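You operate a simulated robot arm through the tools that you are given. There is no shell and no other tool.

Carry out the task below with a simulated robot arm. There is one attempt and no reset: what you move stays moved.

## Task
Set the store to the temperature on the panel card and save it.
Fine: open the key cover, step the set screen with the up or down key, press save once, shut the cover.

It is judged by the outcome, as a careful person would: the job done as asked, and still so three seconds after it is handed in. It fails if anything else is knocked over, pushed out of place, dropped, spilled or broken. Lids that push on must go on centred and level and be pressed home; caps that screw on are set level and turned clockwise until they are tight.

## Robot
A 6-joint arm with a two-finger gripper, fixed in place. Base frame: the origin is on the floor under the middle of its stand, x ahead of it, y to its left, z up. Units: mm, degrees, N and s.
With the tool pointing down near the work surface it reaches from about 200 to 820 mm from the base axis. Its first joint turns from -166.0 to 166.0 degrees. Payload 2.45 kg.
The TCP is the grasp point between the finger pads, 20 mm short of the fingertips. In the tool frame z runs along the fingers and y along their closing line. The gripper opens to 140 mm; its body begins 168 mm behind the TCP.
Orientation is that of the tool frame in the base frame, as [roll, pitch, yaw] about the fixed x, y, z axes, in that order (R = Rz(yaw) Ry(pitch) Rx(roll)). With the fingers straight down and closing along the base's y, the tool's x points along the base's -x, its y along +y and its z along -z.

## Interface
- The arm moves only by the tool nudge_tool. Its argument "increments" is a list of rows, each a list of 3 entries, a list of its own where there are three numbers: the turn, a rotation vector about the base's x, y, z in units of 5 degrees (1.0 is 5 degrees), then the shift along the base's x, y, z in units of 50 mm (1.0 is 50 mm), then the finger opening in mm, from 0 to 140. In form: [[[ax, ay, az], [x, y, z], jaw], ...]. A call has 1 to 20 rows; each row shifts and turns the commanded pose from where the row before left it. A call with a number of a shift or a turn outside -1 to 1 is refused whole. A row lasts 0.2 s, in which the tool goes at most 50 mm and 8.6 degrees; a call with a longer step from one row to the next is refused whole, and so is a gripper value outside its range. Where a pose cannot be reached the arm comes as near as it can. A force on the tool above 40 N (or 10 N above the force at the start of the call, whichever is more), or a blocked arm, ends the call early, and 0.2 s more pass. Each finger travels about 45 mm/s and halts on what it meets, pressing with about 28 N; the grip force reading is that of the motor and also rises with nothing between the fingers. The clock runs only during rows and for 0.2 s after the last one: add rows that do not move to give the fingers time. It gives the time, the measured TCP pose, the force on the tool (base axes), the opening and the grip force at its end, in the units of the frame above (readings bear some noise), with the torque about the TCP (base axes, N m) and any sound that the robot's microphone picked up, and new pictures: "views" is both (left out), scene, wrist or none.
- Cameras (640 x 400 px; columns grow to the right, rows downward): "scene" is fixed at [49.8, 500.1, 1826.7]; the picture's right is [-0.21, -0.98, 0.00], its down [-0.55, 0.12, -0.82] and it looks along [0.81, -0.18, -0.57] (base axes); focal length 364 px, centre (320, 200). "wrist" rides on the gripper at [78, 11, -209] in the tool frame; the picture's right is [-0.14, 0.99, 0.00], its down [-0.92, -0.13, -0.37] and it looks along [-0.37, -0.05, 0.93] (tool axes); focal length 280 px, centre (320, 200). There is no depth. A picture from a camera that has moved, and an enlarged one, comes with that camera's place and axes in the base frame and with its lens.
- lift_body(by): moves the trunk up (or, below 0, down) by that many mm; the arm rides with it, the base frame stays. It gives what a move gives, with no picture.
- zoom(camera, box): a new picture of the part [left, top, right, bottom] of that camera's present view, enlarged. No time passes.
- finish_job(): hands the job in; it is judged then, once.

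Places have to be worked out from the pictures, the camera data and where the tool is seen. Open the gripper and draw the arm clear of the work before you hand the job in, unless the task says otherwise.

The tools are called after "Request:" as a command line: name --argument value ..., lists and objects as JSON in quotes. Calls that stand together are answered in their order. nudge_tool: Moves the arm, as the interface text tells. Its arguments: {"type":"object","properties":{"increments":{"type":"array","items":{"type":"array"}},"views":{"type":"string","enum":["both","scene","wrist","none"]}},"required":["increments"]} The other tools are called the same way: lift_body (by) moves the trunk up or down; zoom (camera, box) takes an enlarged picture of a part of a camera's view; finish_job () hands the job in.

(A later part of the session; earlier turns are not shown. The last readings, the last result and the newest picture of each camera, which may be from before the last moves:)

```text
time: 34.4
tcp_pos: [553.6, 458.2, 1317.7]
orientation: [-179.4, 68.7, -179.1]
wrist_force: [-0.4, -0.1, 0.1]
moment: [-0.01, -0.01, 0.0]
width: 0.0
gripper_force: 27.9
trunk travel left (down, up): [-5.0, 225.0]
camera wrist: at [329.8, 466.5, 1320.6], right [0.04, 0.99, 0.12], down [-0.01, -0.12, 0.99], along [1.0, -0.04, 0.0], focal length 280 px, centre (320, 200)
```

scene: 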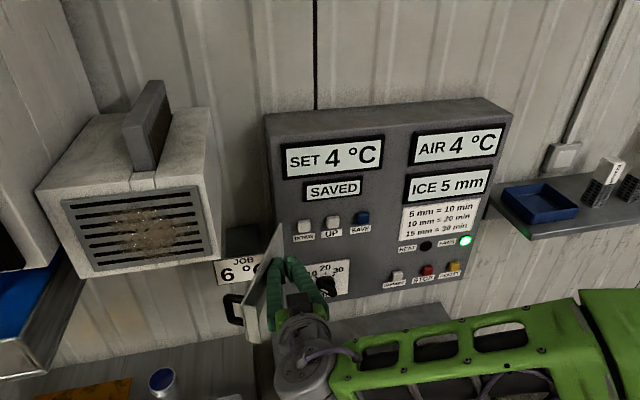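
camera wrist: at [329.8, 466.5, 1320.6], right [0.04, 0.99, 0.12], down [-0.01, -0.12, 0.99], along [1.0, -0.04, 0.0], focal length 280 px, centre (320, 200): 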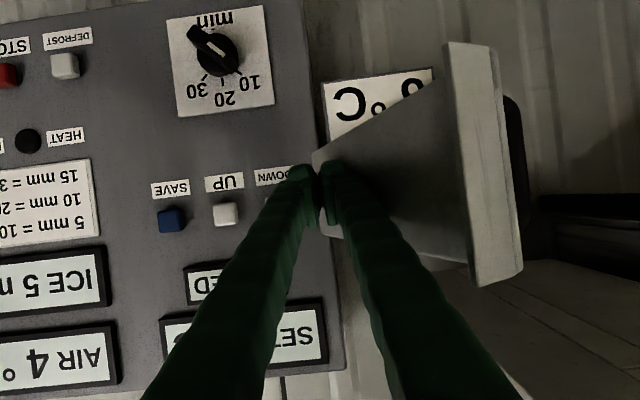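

The cover is now well past 90°. I zoom both cameras on the keys to locate UP and SAVE.

Request:
zoom --camera "scene" --box '[270, 180, 398, 260]'

Request:
zoom --camera "wrist" --box '[140, 160, 300, 260]'

```text
5.00 times, centred on (334, 220) of scene
camera zoom: at [49.8, 500.1, 1826.7], right [-0.21, -0.98, 0.0], down [-0.55, 0.12, -0.82], along [0.81, -0.18, -0.57], focal length 1819 px, centre (250, 100)
```

zoom: 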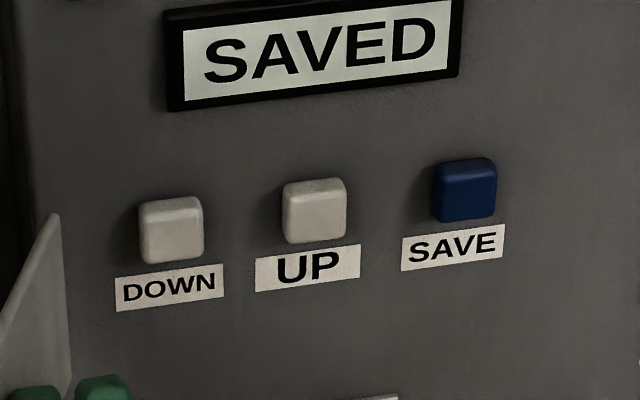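

```text
4.00 times, centred on (220, 210) of wrist
camera zoom: at [329.8, 466.5, 1320.6], right [0.04, 0.99, 0.12], down [-0.01, -0.12, 0.99], along [1.0, -0.04, 0.0], focal length 1122 px, centre (720, 160)
```

zoom: 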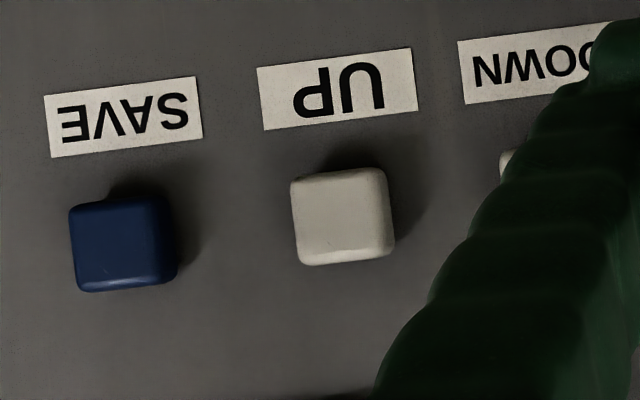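

Keys have faces at about x≈668, z≈1325: DOWN y≈397, UP y≈334, SAVE y≈265, each about 25 mm wide. I move the closed fingers to stand off in front of UP.

Request:
nudge_tool --increments '[[[0, 0, 0], [0, -0.4, 0], 0], [[0, 0, 0], [0, -0.4, 0], 0], [[0, 0, 0], [0, -0.4, 0], 0], [[0, 0, 0], [0.2, -0.4, 0], 0], [[0, 0, 0], [0.3, -0.4, 0.03], 0], [[0, 0, 0], [0.3, -0.4, 0.03], 0], [[0, 0, 0], [0.3, -0.08, 0], 0], [[0, 0, 0], [0, 0, 0], 0]]'

Request:
zoom --camera "scene" --box '[240, 120, 400, 320]'

Request:
zoom --camera "wrist" --box '[200, 100, 440, 250]'

```text
time: 36.2
tcp_pos: [609.0, 334.2, 1321.6]
orientation: [-179.4, 68.6, -179.0]
wrist_force: [0.2, -0.2, 0.3]
moment: [-0.02, -0.03, 0.02]
width: 0.0
gripper_force: 27.4
trunk travel left (down, up): [-5.0, 225.0]
camera wrist: at [385.0, 342.8, 1323.1], right [0.04, 0.99, 0.12], down [-0.01, -0.12, 0.99], along [1.0, -0.04, 0.0], focal length 280 px, centre (320, 200)
```

scene: 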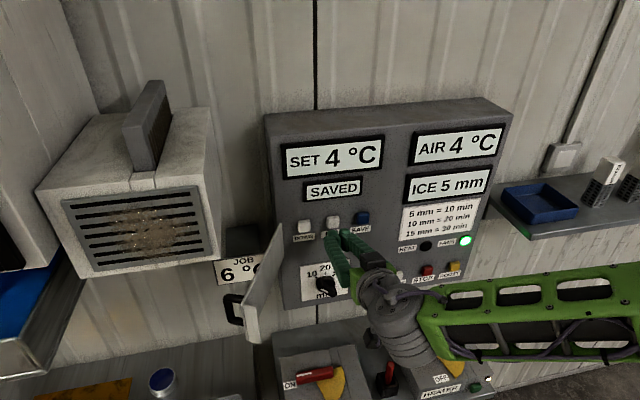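
wrist: 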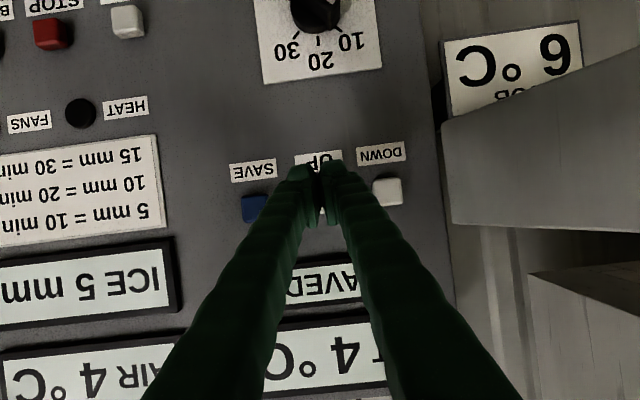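

```text
2.00 times, centred on (320, 220) of scene
camera zoom: at [49.8, 500.1, 1826.7], right [-0.21, -0.98, 0.0], down [-0.55, 0.12, -0.82], along [0.81, -0.18, -0.57], focal length 728 px, centre (320, 160)
```

zoom: 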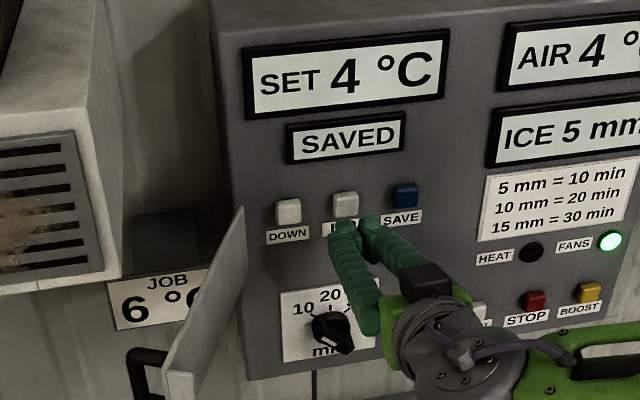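

```text
2.67 times, centred on (320, 175) of wrist
camera zoom: at [385.0, 342.8, 1323.1], right [0.04, 0.99, 0.12], down [-0.01, -0.12, 0.99], along [1.0, -0.04, 0.0], focal length 748 px, centre (320, 267)
```

zoom: 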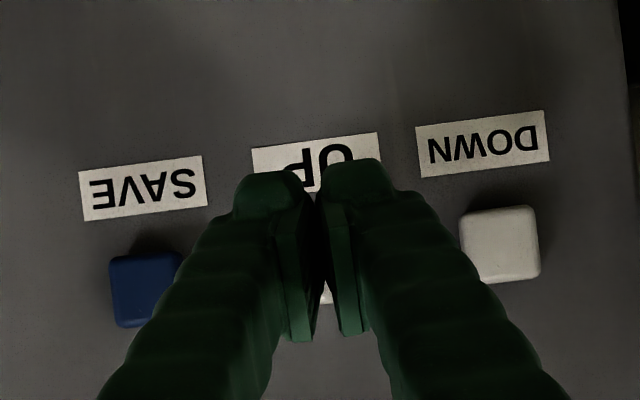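

The fingertips line up with UP and the cover stays open at roughly 120°. I approach to just short of contact.

Request:
nudge_tool --increments '[[[0, 0, 0], [0.15, 0, -0.04], 0], [[0, 0, 0], [0.15, 0, -0.04], 0], [[0, 0, 0], [0.15, 0, 0], 0], [[0, 0, 0], [0.1, 0, 0], 0], [[0, 0, 0], [0, 0, 0], 0]]'

Request:
zoom --camera "scene" --box '[280, 180, 408, 260]'

Request:
zoom --camera "wrist" --box '[200, 100, 440, 250]'

```text
time: 37.4
tcp_pos: [635.3, 335.0, 1317.8]
orientation: [-179.5, 68.7, -179.2]
wrist_force: [0.9, 0.4, 0.5]
moment: [0.01, -0.02, 0.01]
width: 0.0
gripper_force: 28.3
trunk travel left (down, up): [-5.0, 225.0]
camera wrist: at [412.0, 342.6, 1319.2], right [0.04, 0.99, 0.12], down [-0.01, -0.12, 0.99], along [1.0, -0.04, 0.0], focal length 280 px, centre (320, 200)
```

scene: 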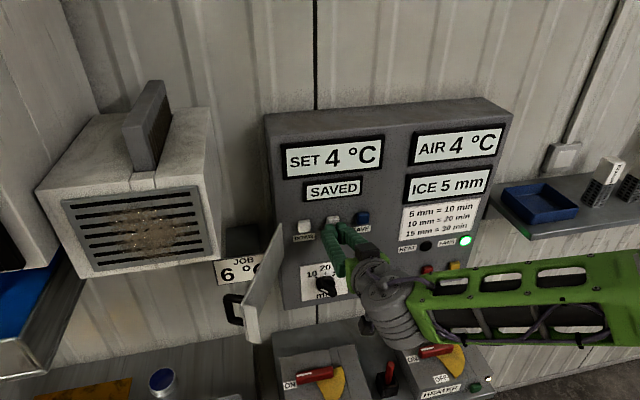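
wrist: 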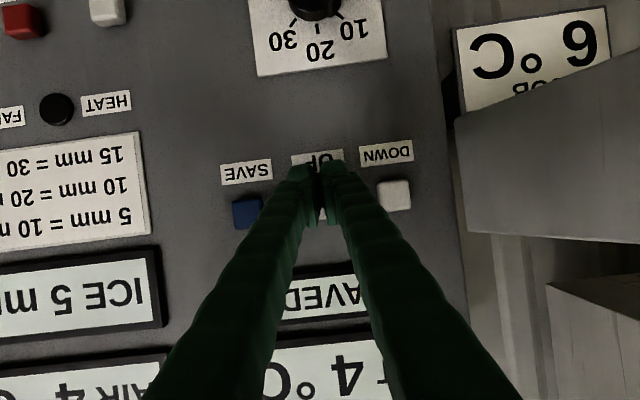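

```text
5.00 times, centred on (344, 220) of scene
camera zoom: at [49.8, 500.1, 1826.7], right [-0.21, -0.98, 0.0], down [-0.55, 0.12, -0.82], along [0.81, -0.18, -0.57], focal length 1819 px, centre (200, 100)
```

zoom: 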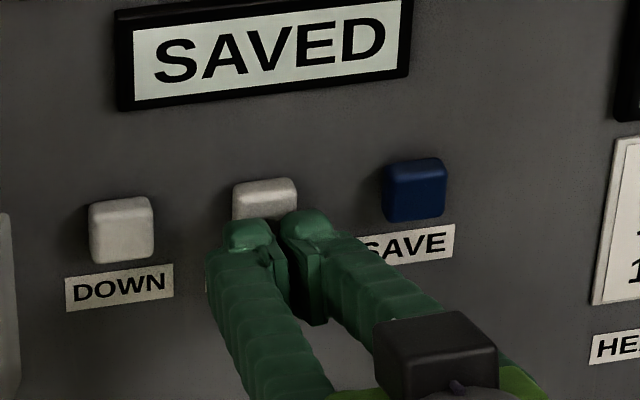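

```text
2.67 times, centred on (320, 175) of wrist
camera zoom: at [412.0, 342.6, 1319.2], right [0.04, 0.99, 0.12], down [-0.01, -0.12, 0.99], along [1.0, -0.04, 0.0], focal length 748 px, centre (320, 267)
```

zoom: 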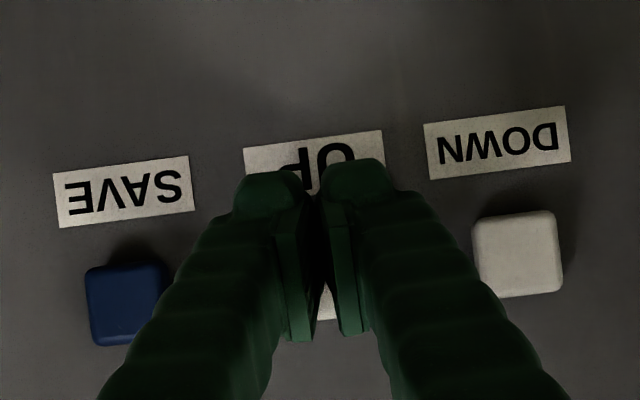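

The tips overlap the UP key with a few millimetres still to go. I press forward in small 2 mm steps, shifting 3 mm left to centre.

Request:
nudge_tool --increments '[[[0, 0, 0], [0.04, 0.06, 0], 0], [[0, 0, 0], [0.04, 0, 0], 0], [[0, 0, 0], [0.04, 0, 0], 0], [[0, 0, 0], [0.04, 0, 0], 0]]' --views "scene"

```text
time: 38.4
tcp_pos: [642.9, 337.1, 1316.8]
orientation: [-179.5, 68.9, -179.2]
wrist_force: [-1.2, 1.5, -0.2]
moment: [0.01, 0.01, -0.03]
width: 5.9
gripper_force: 29.6
trunk travel left (down, up): [-5.0, 225.0]
```

scene: 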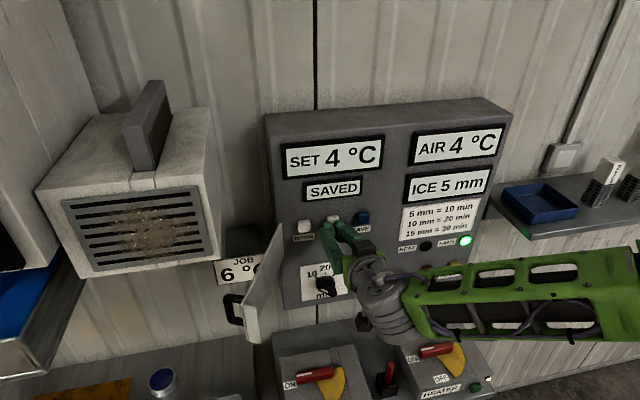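

The reported opening rose to 5.9 mm, so something is between or wedging the fingertips. I zoom in to see.

Request:
zoom --camera "scene" --box '[296, 195, 392, 255]'

Request:
zoom --camera "wrist" --box '[240, 120, 400, 220]'

```text
6.67 times, centred on (344, 225) of scene
camera zoom: at [49.8, 500.1, 1826.7], right [-0.21, -0.98, 0.0], down [-0.55, 0.12, -0.82], along [0.81, -0.18, -0.57], focal length 2426 px, centre (160, 33)
```

zoom: 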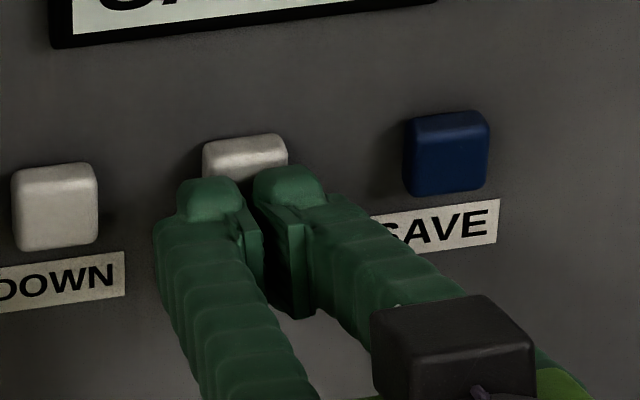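

```text
4.00 times, centred on (320, 170) of wrist
camera zoom: at [419.8, 345.5, 1319.6], right [0.04, 0.99, 0.12], down [-0.01, -0.12, 0.99], along [1.0, -0.04, 0.0], focal length 1122 px, centre (320, 320)
```

zoom: 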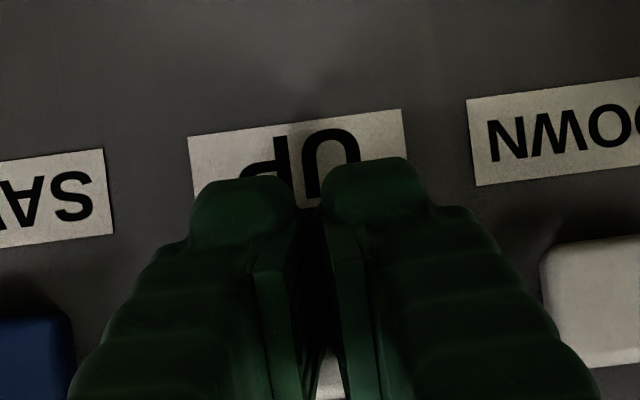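

The rounded fingertips straddle the key and are being wedged apart. I back off and shift right so only the left fingertip is centred on UP (the right one then clears both keys).

Request:
nudge_tool --increments '[[[0, 0, 0], [-0.2, 0, 0], 0], [[0, 0, 0], [0, -0.15, 0], 0], [[0, 0, 0], [0, -0.15, 0], 0], [[0, 0, 0], [0, 0, 0], 0]]'

Request:
zoom --camera "scene" --box '[296, 195, 392, 255]'

Request:
zoom --camera "wrist" --box '[240, 120, 400, 220]'

```text
time: 39.4
tcp_pos: [632.3, 322.3, 1317.0]
orientation: [-179.5, 68.8, -179.1]
wrist_force: [0.0, 0.2, 0.3]
moment: [0.0, 0.0, 0.04]
width: 0.0
gripper_force: 29.5
trunk travel left (down, up): [-5.0, 225.0]
camera wrist: at [409.4, 330.7, 1319.7], right [0.04, 0.99, 0.13], down [-0.01, -0.12, 0.99], along [1.0, -0.04, 0.0], focal length 280 px, centre (320, 200)
```

scene: 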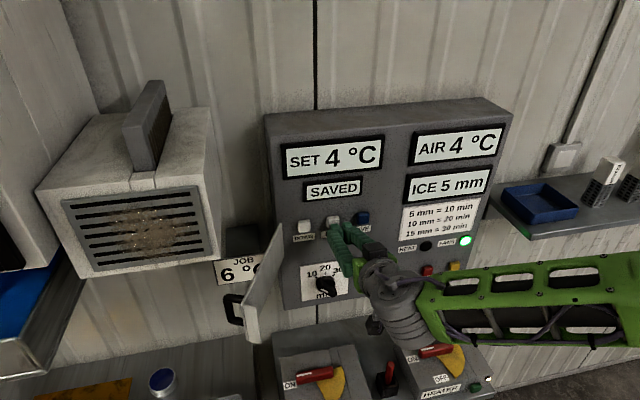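
wrist: 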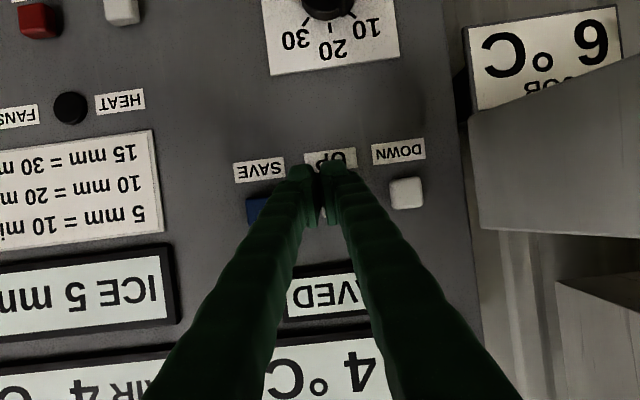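

```text
6.67 times, centred on (344, 225) of scene
camera zoom: at [49.8, 500.1, 1826.7], right [-0.21, -0.98, 0.0], down [-0.55, 0.12, -0.82], along [0.81, -0.18, -0.57], focal length 2426 px, centre (160, 33)
```

zoom: 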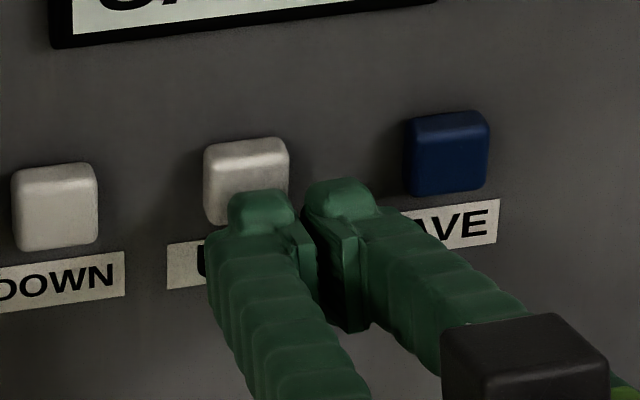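

```text
4.00 times, centred on (320, 170) of wrist
camera zoom: at [409.4, 330.7, 1319.7], right [0.04, 0.99, 0.13], down [-0.01, -0.12, 0.99], along [1.0, -0.04, 0.0], focal length 1122 px, centre (320, 320)
```

zoom: 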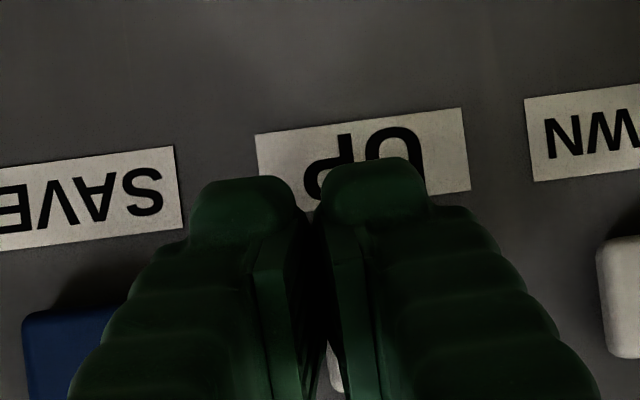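

The left fingertip now lines up with UP. I advance toward contact in 2.5 mm steps.

Request:
nudge_tool --increments '[[[0, 0, 0], [0.06, 0, 0], 0], [[0, 0, 0], [0.06, 0, 0], 0], [[0, 0, 0], [0.06, 0, 0], 0], [[0, 0, 0], [0.05, 0, 0], 0]]' --views "scene"

```text
time: 40.4
tcp_pos: [644.5, 320.9, 1317.0]
orientation: [-179.4, 68.8, -179.1]
wrist_force: [-2.4, 0.0, -0.5]
moment: [-0.01, -0.03, -0.02]
width: 0.1
gripper_force: 29.6
trunk travel left (down, up): [-5.0, 225.0]
```

scene: 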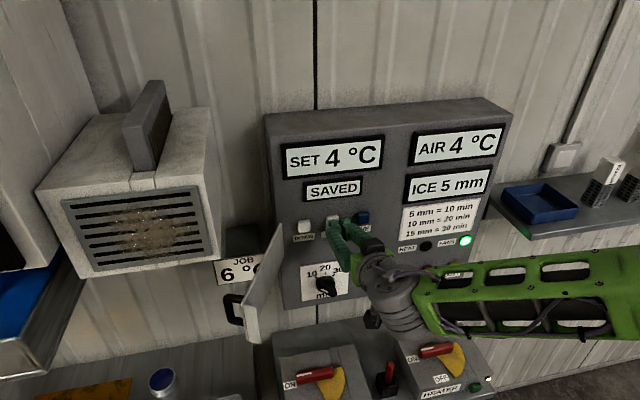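

A small −2.4 N x-force shows contact with the key. I press a bit further.

Request:
nudge_tool --increments '[[[0, 0, 0], [0.03, 0, 0], 0], [[0, 0, 0], [0.03, 0, 0], 0]]' --views "scene"

```text
time: 41.0
tcp_pos: [646.7, 322.7, 1316.4]
orientation: [-179.6, 68.8, -179.1]
wrist_force: [-3.0, 1.6, 0.4]
moment: [0.01, -0.04, 0.04]
width: 0.0
gripper_force: 28.9
trunk travel left (down, up): [-5.0, 225.0]
heard: click
```

scene: 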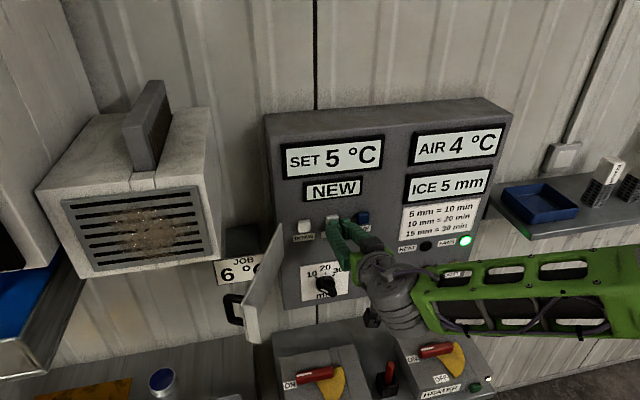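

A click was heard and the screen reads SET 5 °C, NEW. I back off to release the key and look.

Request:
nudge_tool --increments '[[[0, 0, 0], [-0.1, 0, 0], 0], [[0, 0, 0], [-0.1, 0, 0], 0], [[0, 0, 0], [0, 0, 0], 0]]' --views "scene"

```text
time: 41.8
tcp_pos: [637.4, 321.5, 1318.3]
orientation: [-179.6, 68.6, -179.2]
wrist_force: [-0.3, 0.2, -0.1]
moment: [-0.01, -0.02, -0.03]
width: 0.3
gripper_force: 29.2
trunk travel left (down, up): [-5.0, 225.0]
```

scene: 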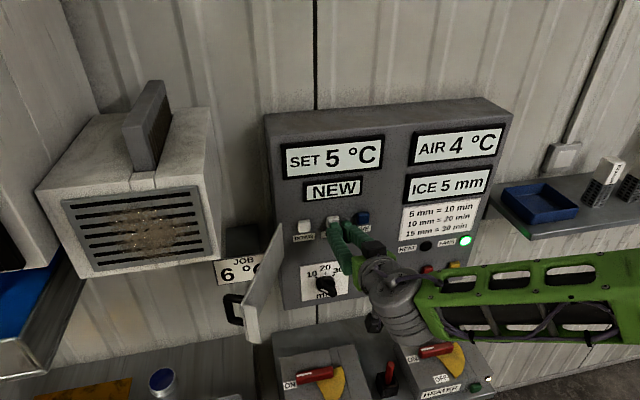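

The display holds at 5 °C after release. I press UP once more by the same travel.

Request:
nudge_tool --increments '[[[0, 0, 0], [0.1, 0, 0], 0], [[0, 0, 0], [0.05, 0, 0], 0], [[0, 0, 0], [0.03, 0, 0], 0], [[0, 0, 0], [0.02, 0, 0], 0]]' --views "scene"

```text
time: 42.8
tcp_pos: [646.0, 322.3, 1318.1]
orientation: [-179.4, 68.6, -179.1]
wrist_force: [-2.6, 0.5, -0.5]
moment: [-0.04, 0.01, 0.05]
width: 0.0
gripper_force: 29.4
trunk travel left (down, up): [-5.0, 225.0]
heard: click
```

scene: 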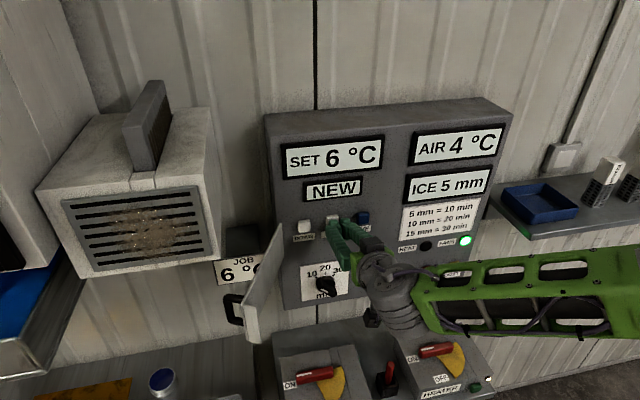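

SET now reads 6 °C, NEW. I release UP, back off, and move over to SAVE (69 mm to the right).

Request:
nudge_tool --increments '[[[0, 0, 0], [-0.2, 0, 0], 0], [[0, 0, 0], [-0.25, 0, 0], 0], [[0, 0, 0], [0, -0.35, 0.01], 0], [[0, 0, 0], [0, -0.35, 0.01], 0], [[0, 0, 0], [0, -0.35, 0], 0], [[0, 0, 0], [0, -0.35, 0], 0], [[0, 0, 0], [0.15, 0, 0], 0], [[0, 0, 0], [0, 0, 0], 0]]'

Request:
zoom --camera "scene" --box '[304, 140, 432, 260]'

Request:
zoom --camera "wrist" --box '[240, 120, 400, 220]'

```text
time: 44.6
tcp_pos: [632.3, 251.9, 1319.1]
orientation: [-179.5, 68.7, -179.1]
wrist_force: [0.3, 0.0, -0.7]
moment: [0.02, 0.0, -0.01]
width: 0.3
gripper_force: 29.5
trunk travel left (down, up): [-5.0, 225.0]
camera wrist: at [409.5, 260.5, 1320.8], right [0.04, 0.99, 0.12], down [-0.01, -0.12, 0.99], along [1.0, -0.04, 0.0], focal length 280 px, centre (320, 200)
```

scene: 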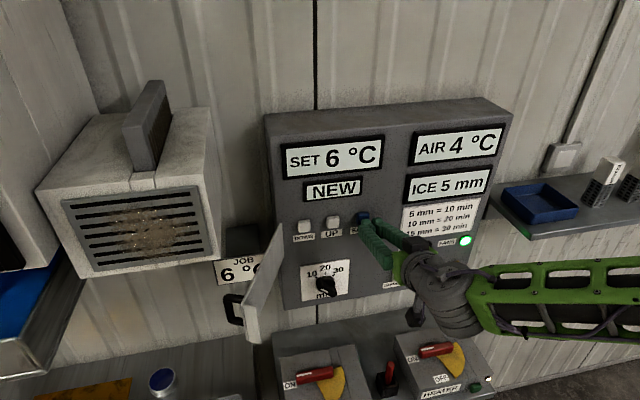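
wrist: 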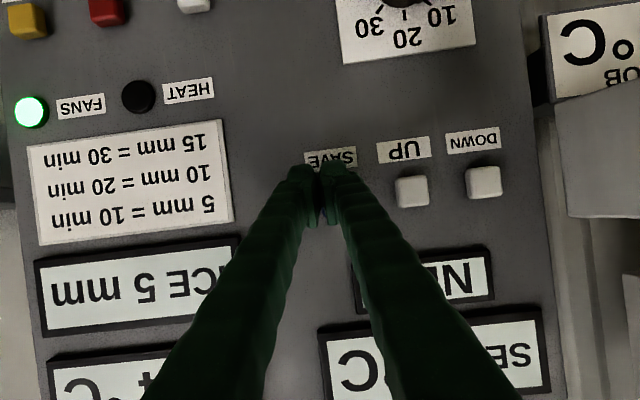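

```text
3.33 times, centred on (368, 200) of scene
camera zoom: at [49.8, 500.1, 1826.7], right [-0.21, -0.98, 0.0], down [-0.55, 0.12, -0.82], along [0.81, -0.18, -0.57], focal length 1213 px, centre (160, 200)
```

zoom: 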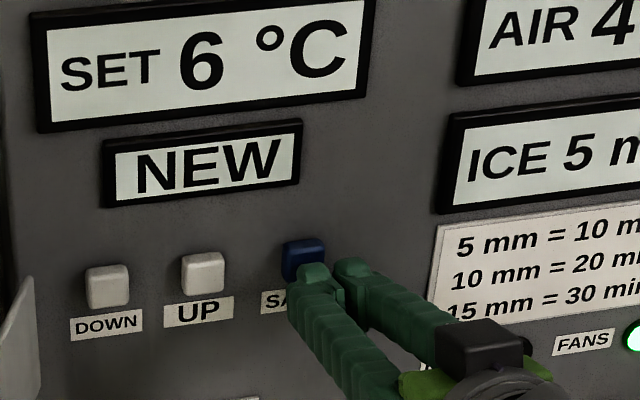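

```text
4.00 times, centred on (320, 170) of wrist
camera zoom: at [409.5, 260.5, 1320.8], right [0.04, 0.99, 0.12], down [-0.01, -0.12, 0.99], along [1.0, -0.04, 0.0], focal length 1122 px, centre (320, 320)
```

zoom: 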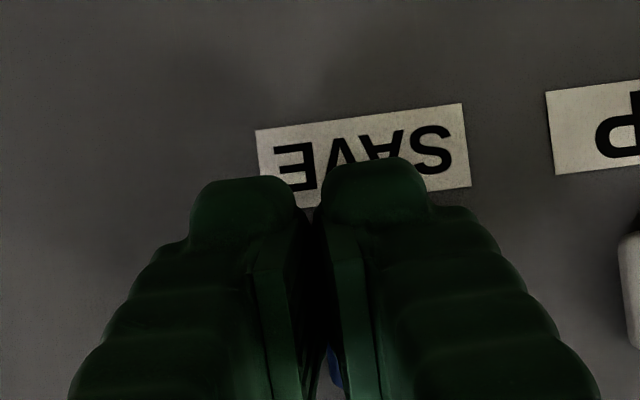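

SET still shows 6 °C and the left fingertip lines up with SAVE as it did with UP. I press SAVE once.

Request:
nudge_tool --increments '[[[0, 0, 0], [0.1, 0, 0], 0], [[0, 0, 0], [0.1, 0, 0], 0], [[0, 0, 0], [0.04, 0, 0], 0], [[0, 0, 0], [0.03, 0, 0], 0]]' --views "scene"

```text
time: 45.6
tcp_pos: [645.8, 252.7, 1318.5]
orientation: [-179.5, 68.9, -179.0]
wrist_force: [-2.9, -0.5, -1.4]
moment: [0.03, 0.04, 0.06]
width: 0.0
gripper_force: 29.5
trunk travel left (down, up): [-5.0, 225.0]
heard: click
```

scene: 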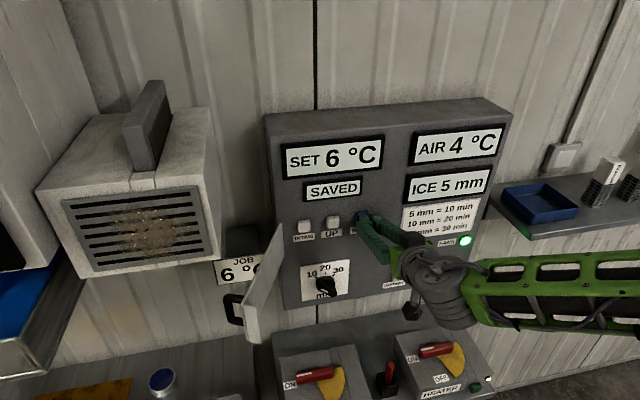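

SET 6 °C is SAVED. I release the key and back away, heading around to where I can swing the cover shut from its outer side.

Request:
nudge_tool --increments '[[[0, 0, 0], [-0.3, 0, 0], 0], [[0, 0, 0], [-0.4, 0, 0], 0], [[0, 0, 0], [-0.4, 0, 0], 0], [[0, 0, 0], [-0.4, 0.3, 0], 0], [[0, 0, 0], [-0.4, 0.3, 0], 0], [[0, 0, 0], [-0.4, 0.3, 0], 0], [[0, 0, 0], [-0.4, 0.3, 0], 0], [[0, 0, 0], [-0.4, 0.3, 0], 0], [[0, 0, 0], [-0.4, 0.3, 0], 0], [[0, 0, 0], [0, 0, 0], 0]]'

Request:
zoom --camera "scene" --box '[200, 120, 400, 360]'

```text
time: 47.8
tcp_pos: [471.1, 341.5, 1317.9]
orientation: [-179.4, 68.8, -179.1]
wrist_force: [-0.3, 0.6, 0.2]
moment: [-0.02, 0.02, -0.04]
width: 0.1
gripper_force: 29.3
trunk travel left (down, up): [-5.0, 225.0]
camera wrist: at [247.9, 350.7, 1320.5], right [0.04, 0.99, 0.12], down [-0.01, -0.12, 0.99], along [1.0, -0.04, 0.0], focal length 280 px, centre (320, 200)
```

scene: 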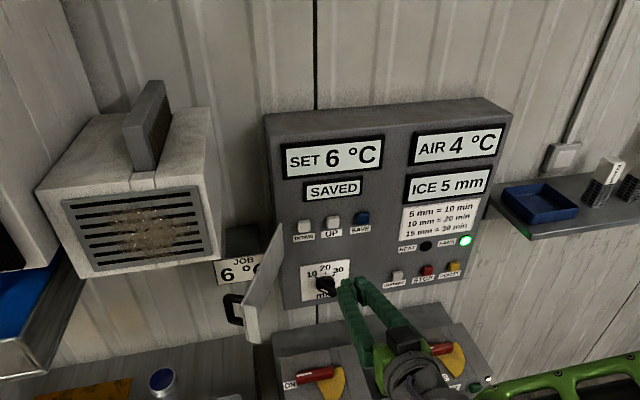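
wrist: 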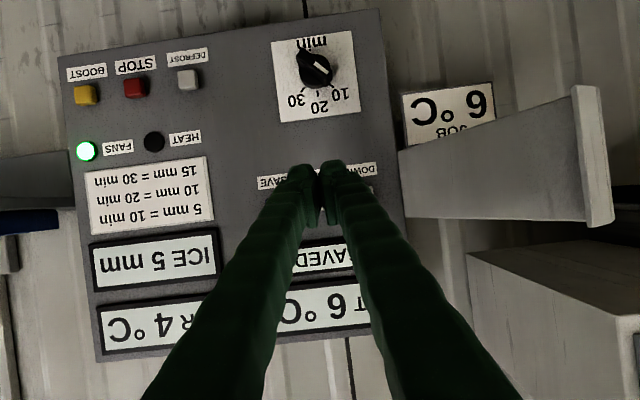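

```text
1.67 times, centred on (300, 240) of scene
camera zoom: at [49.8, 500.1, 1826.7], right [-0.21, -0.98, 0.0], down [-0.55, 0.12, -0.82], along [0.81, -0.18, -0.57], focal length 606 px, centre (353, 133)
```

zoom: 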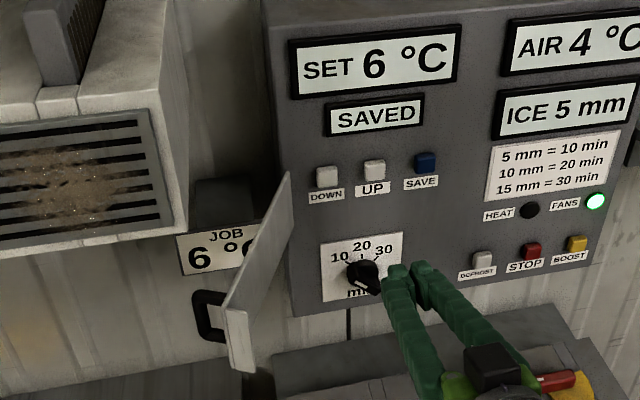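

SET 6 °C / SAVED holds. The cover's free end is at about (453, 537) at ~115°. I pull back and move left in front of it, opening the jaw to straddle the free end and handle.

Request:
nudge_tool --increments '[[[0, 0, 0], [-0.4, 0.4, 0], 0], [[0, 0, 0], [-0.4, 0.4, 0], 0], [[0, 0, 0], [-0.4, 0.4, 0], 0], [[0, 0, 0], [-0.4, 0.4, 0], 0], [[0, 0, 0], [-0.05, 0.4, 0], 40], [[0, 0, 0], [0, 0.4, 0], 80], [[0, 0, 0], [0, 0.4, 0], 120], [[0, 0, 0], [0, 0.4, 0], 140], [[0, 0, 0], [0, 0.4, 0], 140], [[0, 0, 0], [0, 0.3, 0], 140], [[0, 0, 0], [0, 0, 0], 140]]'

```text
time: 49.5
tcp_pos: [420.7, 443.8, 1398.8]
orientation: [155.3, 67.3, 153.5]
wrist_force: [0.3, 0.1, 1.1]
moment: [0.01, 0.05, -0.02]
width: 78.9
gripper_force: 0.2
trunk travel left (down, up): [-5.0, 225.0]
stopped in row 8: the arm was blocked; the commanded pose is now the measured one
camera wrist: at [198.5, 468.0, 1401.7], right [0.11, 0.95, 0.29], down [-0.04, -0.28, 0.96], along [0.99, -0.12, 0.0], focal length 280 px, centre (320, 200)
```

scene: 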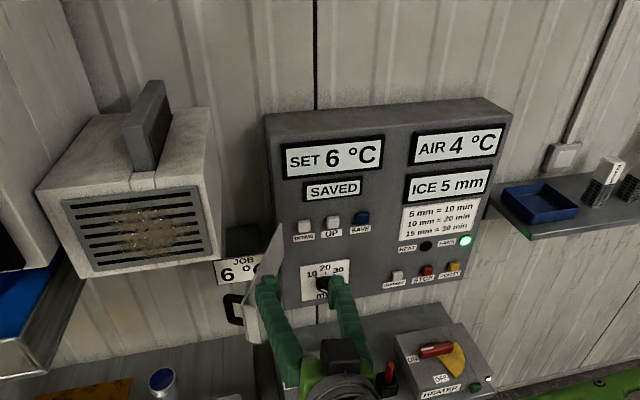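
wrist: 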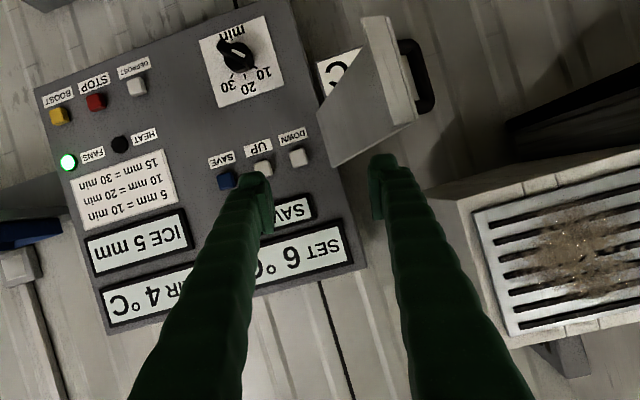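

The arm stalled again in a folded posture and drifted up to z≈1399 with ~10° roll, but it is now above the cover's top edge (1362) and clear of everything. I first remove the roll in place with small steps to confirm it tracks.

Request:
nudge_tool --increments '[[[-0.47, 0, 0.17], [0.1, 0, 0.05], 80], [[-0.47, 0, 0.17], [0.1, 0, 0.05], 80], [[-0.47, 0, 0.17], [0, 0, 0], 80], [[-0.47, 0, 0.17], [0, 0, 0], 80], [[0, 0, 0], [0, 0, 0], 80]]'

```text
time: 50.7
tcp_pos: [427.8, 445.7, 1405.3]
orientation: [179.8, 69.5, 180.0]
wrist_force: [1.0, -1.1, -1.3]
moment: [0.07, -0.3, 0.25]
width: 80.0
gripper_force: 0.0
trunk travel left (down, up): [-5.0, 225.0]
camera wrist: at [205.1, 455.7, 1405.6], right [0.05, 0.99, 0.13], down [-0.02, -0.13, 0.99], along [1.0, -0.05, 0.02], focal length 280 px, centre (320, 200)
```

scene: 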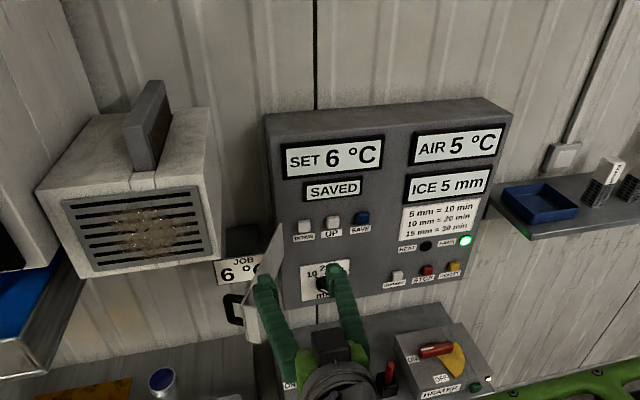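
wrist: 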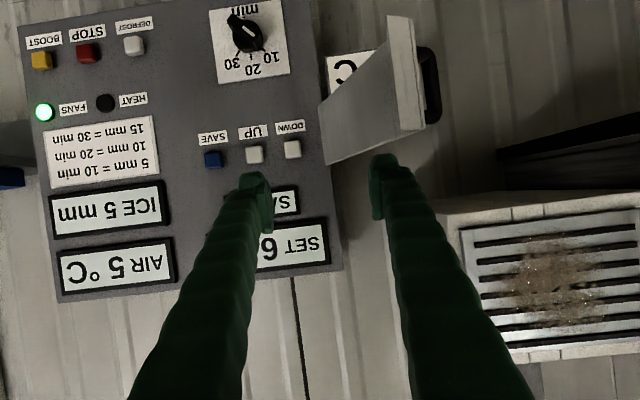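

Tracking is fine here and the roll is corrected. Before crossing over the cover's free end I check the exact corner of the evaporator box to the left.

Request:
zoom --camera "scene" --box '[120, 180, 280, 280]'

Request:
zoom --camera "wrist" --box '[360, 130, 600, 280]'

```text
4.00 times, centred on (200, 230) of scene
camera zoom: at [49.8, 500.1, 1826.7], right [-0.21, -0.98, 0.0], down [-0.55, 0.12, -0.82], along [0.81, -0.18, -0.57], focal length 1456 px, centre (800, 80)
```

zoom: 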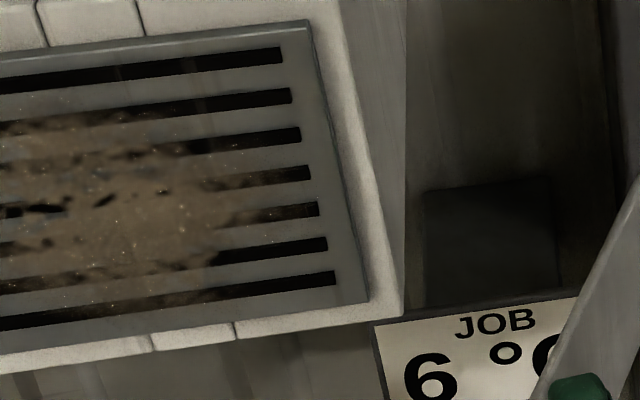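

```text
2.67 times, centred on (480, 205) of wrist
camera zoom: at [205.1, 455.7, 1405.6], right [0.05, 0.99, 0.13], down [-0.02, -0.13, 0.99], along [1.0, -0.05, 0.02], focal length 748 px, centre (-107, 187)
```

zoom: 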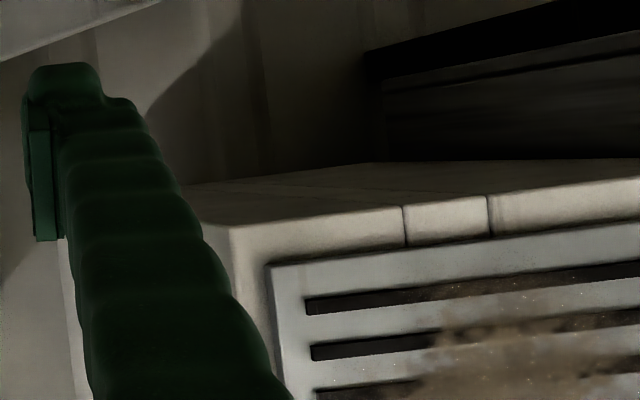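

The box corner is at (473, 558, 1442), so with fingertips kept below x≈465 I can cross over the cover's top edge safely. I open the jaw and move left to straddle the free end from above.

Request:
nudge_tool --increments '[[[0, 0, 0], [0, 0, 0.15], 110], [[0, 0, 0], [0, 0.2, 0], 140], [[0, 0, 0], [0, 0.3, 0], 140], [[0, 0, 0], [0, 0.3, 0], 140], [[0, 0, 0], [0, 0.3, 0], 140], [[0, 0, 0], [0, 0, 0], 140]]'

```text
time: 51.7
tcp_pos: [465.0, 437.9, 1440.4]
orientation: [171.5, 69.8, 167.3]
wrist_force: [-0.3, 1.3, -0.3]
moment: [0.02, -0.04, 0.0]
width: 139.8
gripper_force: 0.1
trunk travel left (down, up): [-5.0, 225.0]
stopped in row 4: the force on the tool passed its limit at 67 N (the readings are from after the stop); the commanded pose is now the measured one
camera wrist: at [242.3, 465.8, 1438.4], right [0.13, 0.98, 0.18], down [-0.05, -0.17, 0.98], along [0.99, -0.13, 0.02], focal length 280 px, centre (320, 200)
```

scene: 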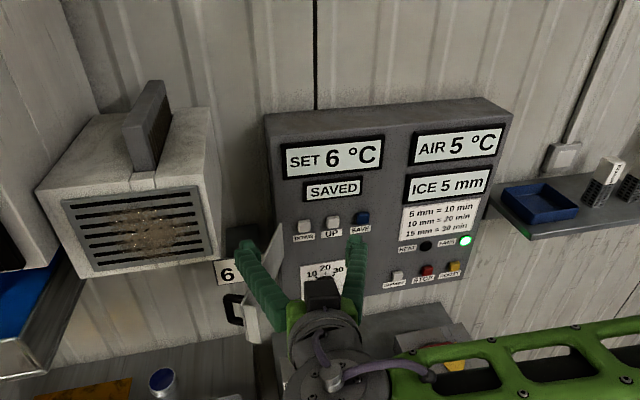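
wrist: 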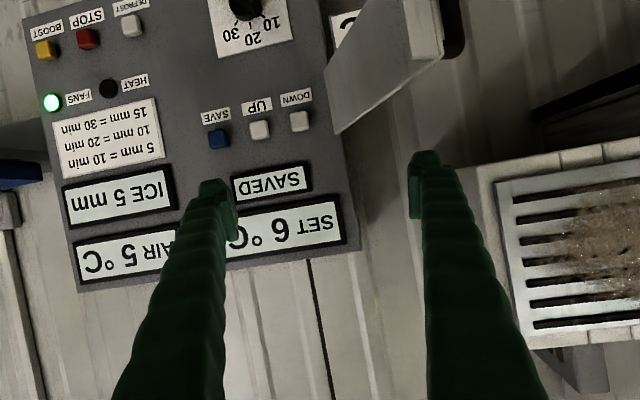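

The tool jumped and met a force of 67 N. I check that the evaporator box (and cover) were not displaced before doing anything else.

Request:
zoom --camera "scene" --box '[120, 180, 280, 280]'

Request:
zoom --camera "scene" --box '[200, 210, 360, 350]'

Request:
zoom --camera "wrist" --box '[320, 0, 640, 200]'

```text
4.00 times, centred on (200, 230) of scene
camera zoom: at [49.8, 500.1, 1826.7], right [-0.21, -0.98, 0.0], down [-0.55, 0.12, -0.82], along [0.81, -0.18, -0.57], focal length 1456 px, centre (800, 80)
```

zoom: 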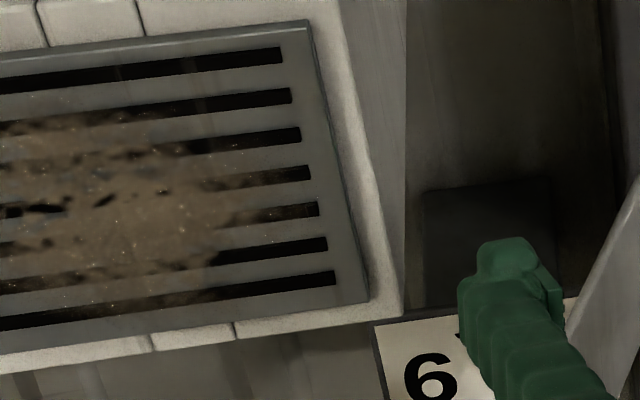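

```text
2.86 times, centred on (280, 280) of scene
camera zoom: at [49.8, 500.1, 1826.7], right [-0.21, -0.98, 0.0], down [-0.55, 0.12, -0.82], along [0.81, -0.18, -0.57], focal length 1040 px, centre (434, -29)
```

zoom: 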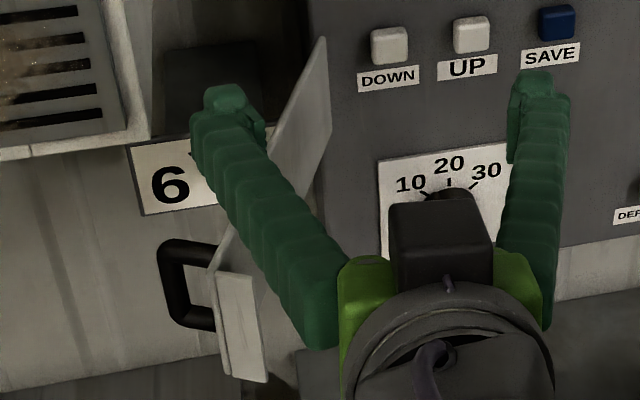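

```text
2.00 times, centred on (480, 100) of wrist
camera zoom: at [242.3, 465.8, 1438.4], right [0.13, 0.98, 0.18], down [-0.05, -0.17, 0.98], along [0.99, -0.13, 0.02], focal length 561 px, centre (0, 400)
```

zoom: 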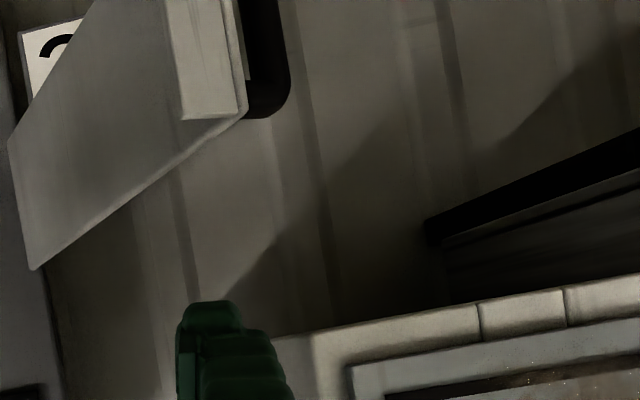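

The box, JOB card and cover are exactly where they were. I yaw the tool about +24° (pointing more along the arm's own direction), which should keep the wrist away from its awkward posture.

Request:
nudge_tool --increments '[[[0, 0, 0.8], [0, 0, 0], 140], [[0, 0, 0.8], [0, 0, 0], 140], [[0, 0, 0.8], [0, 0, 0], 140], [[0, 0, 0], [0, 0, 0], 140]]' --views "scene"

```text
time: 52.5
tcp_pos: [475.1, 466.2, 1384.6]
orientation: [-172.3, 68.3, -166.5]
wrist_force: [0.7, 0.4, -0.2]
moment: [-0.06, -0.05, -0.11]
width: 140.1
gripper_force: 0.1
trunk travel left (down, up): [-5.0, 225.0]
stopped in row 4: the force on the tool passed its limit at 53 N (the readings are from after the stop); the commanded pose is now the measured one
```

scene: 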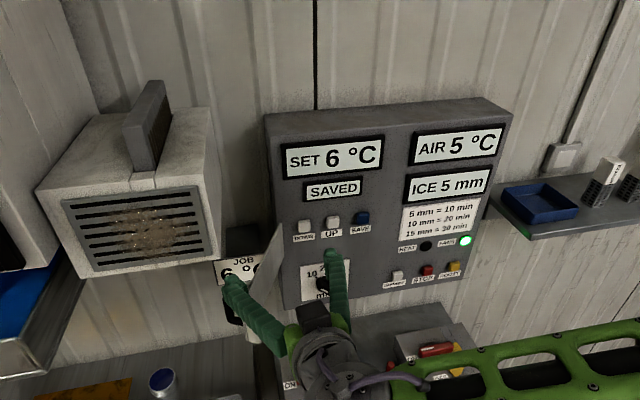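

The tool dropped unexpectedly during the rotation. I hold still for a moment to see where the arm really settles.

Request:
nudge_tool --increments '[[[0, 0, 0], [0, 0, 0], 140], [[0, 0, 0], [0, 0, 0], 140], [[0, 0, 0], [0, 0, 0], 140]]'

Request:
zoom --camera "scene" --box '[200, 210, 360, 350]'

```text
time: 53.3
tcp_pos: [472.4, 466.2, 1381.7]
orientation: [-171.0, 68.1, -165.3]
wrist_force: [0.1, -0.2, 1.6]
moment: [0.2, -0.05, 0.05]
width: 139.9
gripper_force: 0.0
trunk travel left (down, up): [-5.0, 225.0]
camera wrist: at [249.9, 450.6, 1384.3], right [-0.06, 1.0, 0.07], down [0.01, -0.07, 1.0], along [1.0, 0.06, 0.0], focal length 280 px, centre (320, 200)
```

scene: 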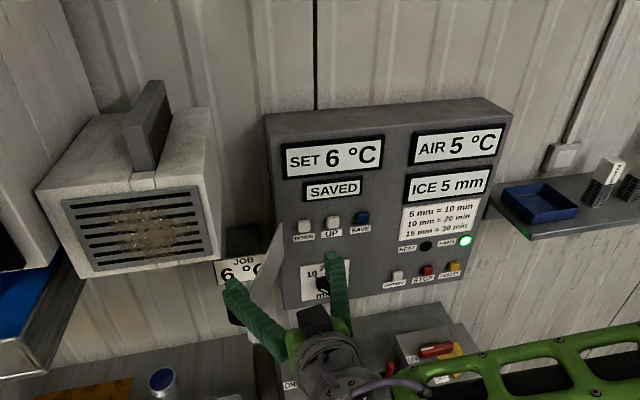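
wrist: 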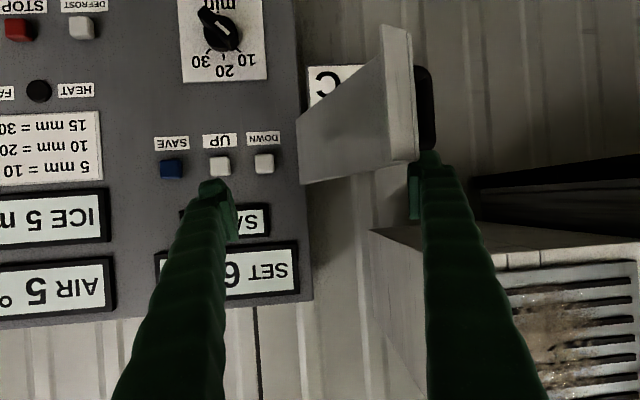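

```text
2.86 times, centred on (280, 280) of scene
camera zoom: at [49.8, 500.1, 1826.7], right [-0.21, -0.98, 0.0], down [-0.55, 0.12, -0.82], along [0.81, -0.18, -0.57], focal length 1040 px, centre (434, -29)
```

zoom: 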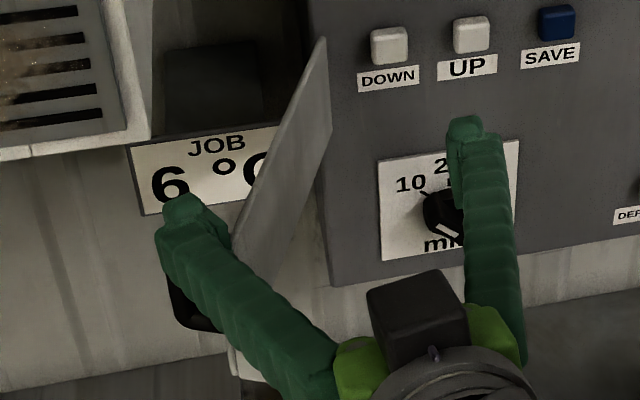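

It has settled: the left finger rests just above the cover/handle top at z≈1370, right finger inside. I lift slightly first, in small steps, to confirm clean tracking.

Request:
nudge_tool --increments '[[[0, 0, 0], [0, 0, 0.2], 140], [[0, 0, 0], [0, 0, 0.2], 140], [[0, 0, 0], [0, 0, 0], 140]]' --views "scene"

```text
time: 54.1
tcp_pos: [472.8, 468.3, 1393.6]
orientation: [-169.3, 67.7, -163.5]
wrist_force: [0.1, 0.1, 0.2]
moment: [0.0, 0.1, -0.1]
width: 140.3
gripper_force: 0.1
trunk travel left (down, up): [-5.0, 225.0]
```

scene: 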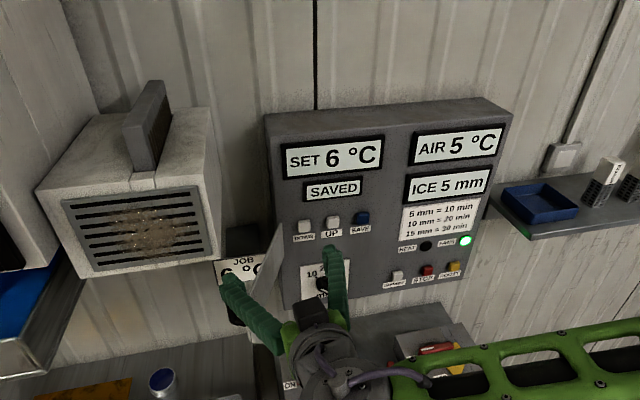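

Request:
nudge_tool --increments '[[[0, 0, 0.6], [0, 0, 0], 140], [[0, 0, 0.6], [0, 0, 0], 140], [[0, 0, 0], [0, 0, 0], 140], [[0, 0, 0], [0, 0, 0], 140]]' --views "scene"

```text
time: 55.3
tcp_pos: [478.0, 480.1, 1356.7]
orientation: [-162.3, 65.2, -151.3]
wrist_force: [-0.5, 0.7, -0.1]
moment: [0.01, -0.02, 0.05]
width: 140.0
gripper_force: 0.1
trunk travel left (down, up): [-5.0, 225.0]
stopped in row 4: the arm was blocked; the commanded pose is now the measured one
```

scene: 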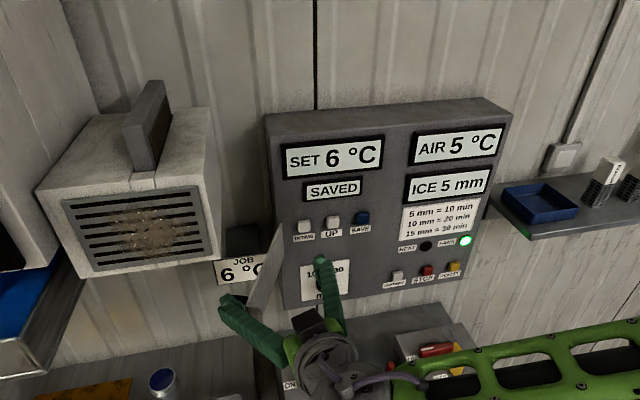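

Commands near this posture behave like a wrist singularity (tool axis nearly perpendicular to the arm plane). I look closely at where the left finger is relative to the cover and handle now.

Request:
zoom --camera "scene" --box '[200, 210, 360, 350]'

Request:
zoom --camera "wrist" --box '[160, 0, 640, 300]'

```text
2.86 times, centred on (280, 280) of scene
camera zoom: at [49.8, 500.1, 1826.7], right [-0.21, -0.98, 0.0], down [-0.55, 0.12, -0.82], along [0.81, -0.18, -0.57], focal length 1040 px, centre (434, -29)
```

zoom: 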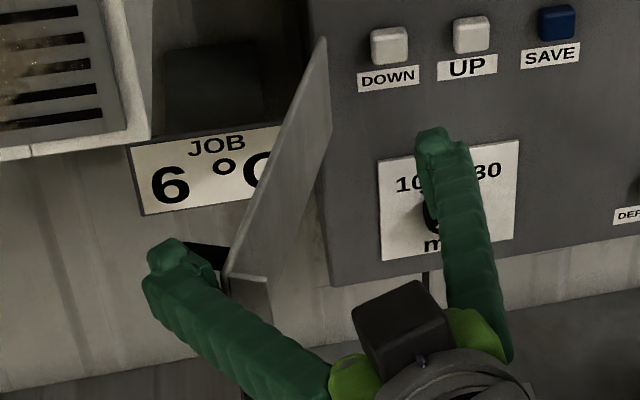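

```text
1.33 times, centred on (400, 150) of wrist
camera zoom: at [258.0, 441.8, 1367.4], right [-0.16, 0.99, 0.0], down [0.03, 0.01, 1.0], along [0.99, 0.16, -0.03], focal length 374 px, centre (213, 267)
```

zoom: 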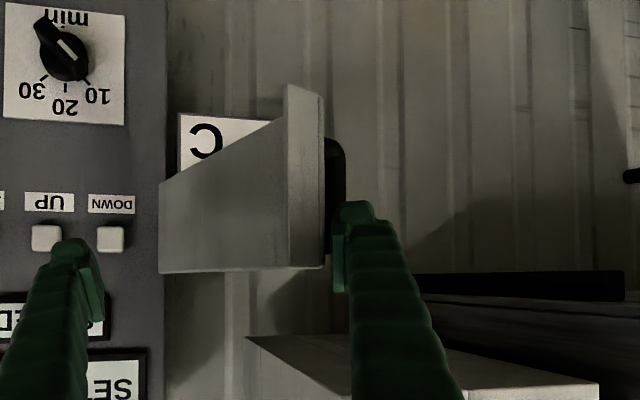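

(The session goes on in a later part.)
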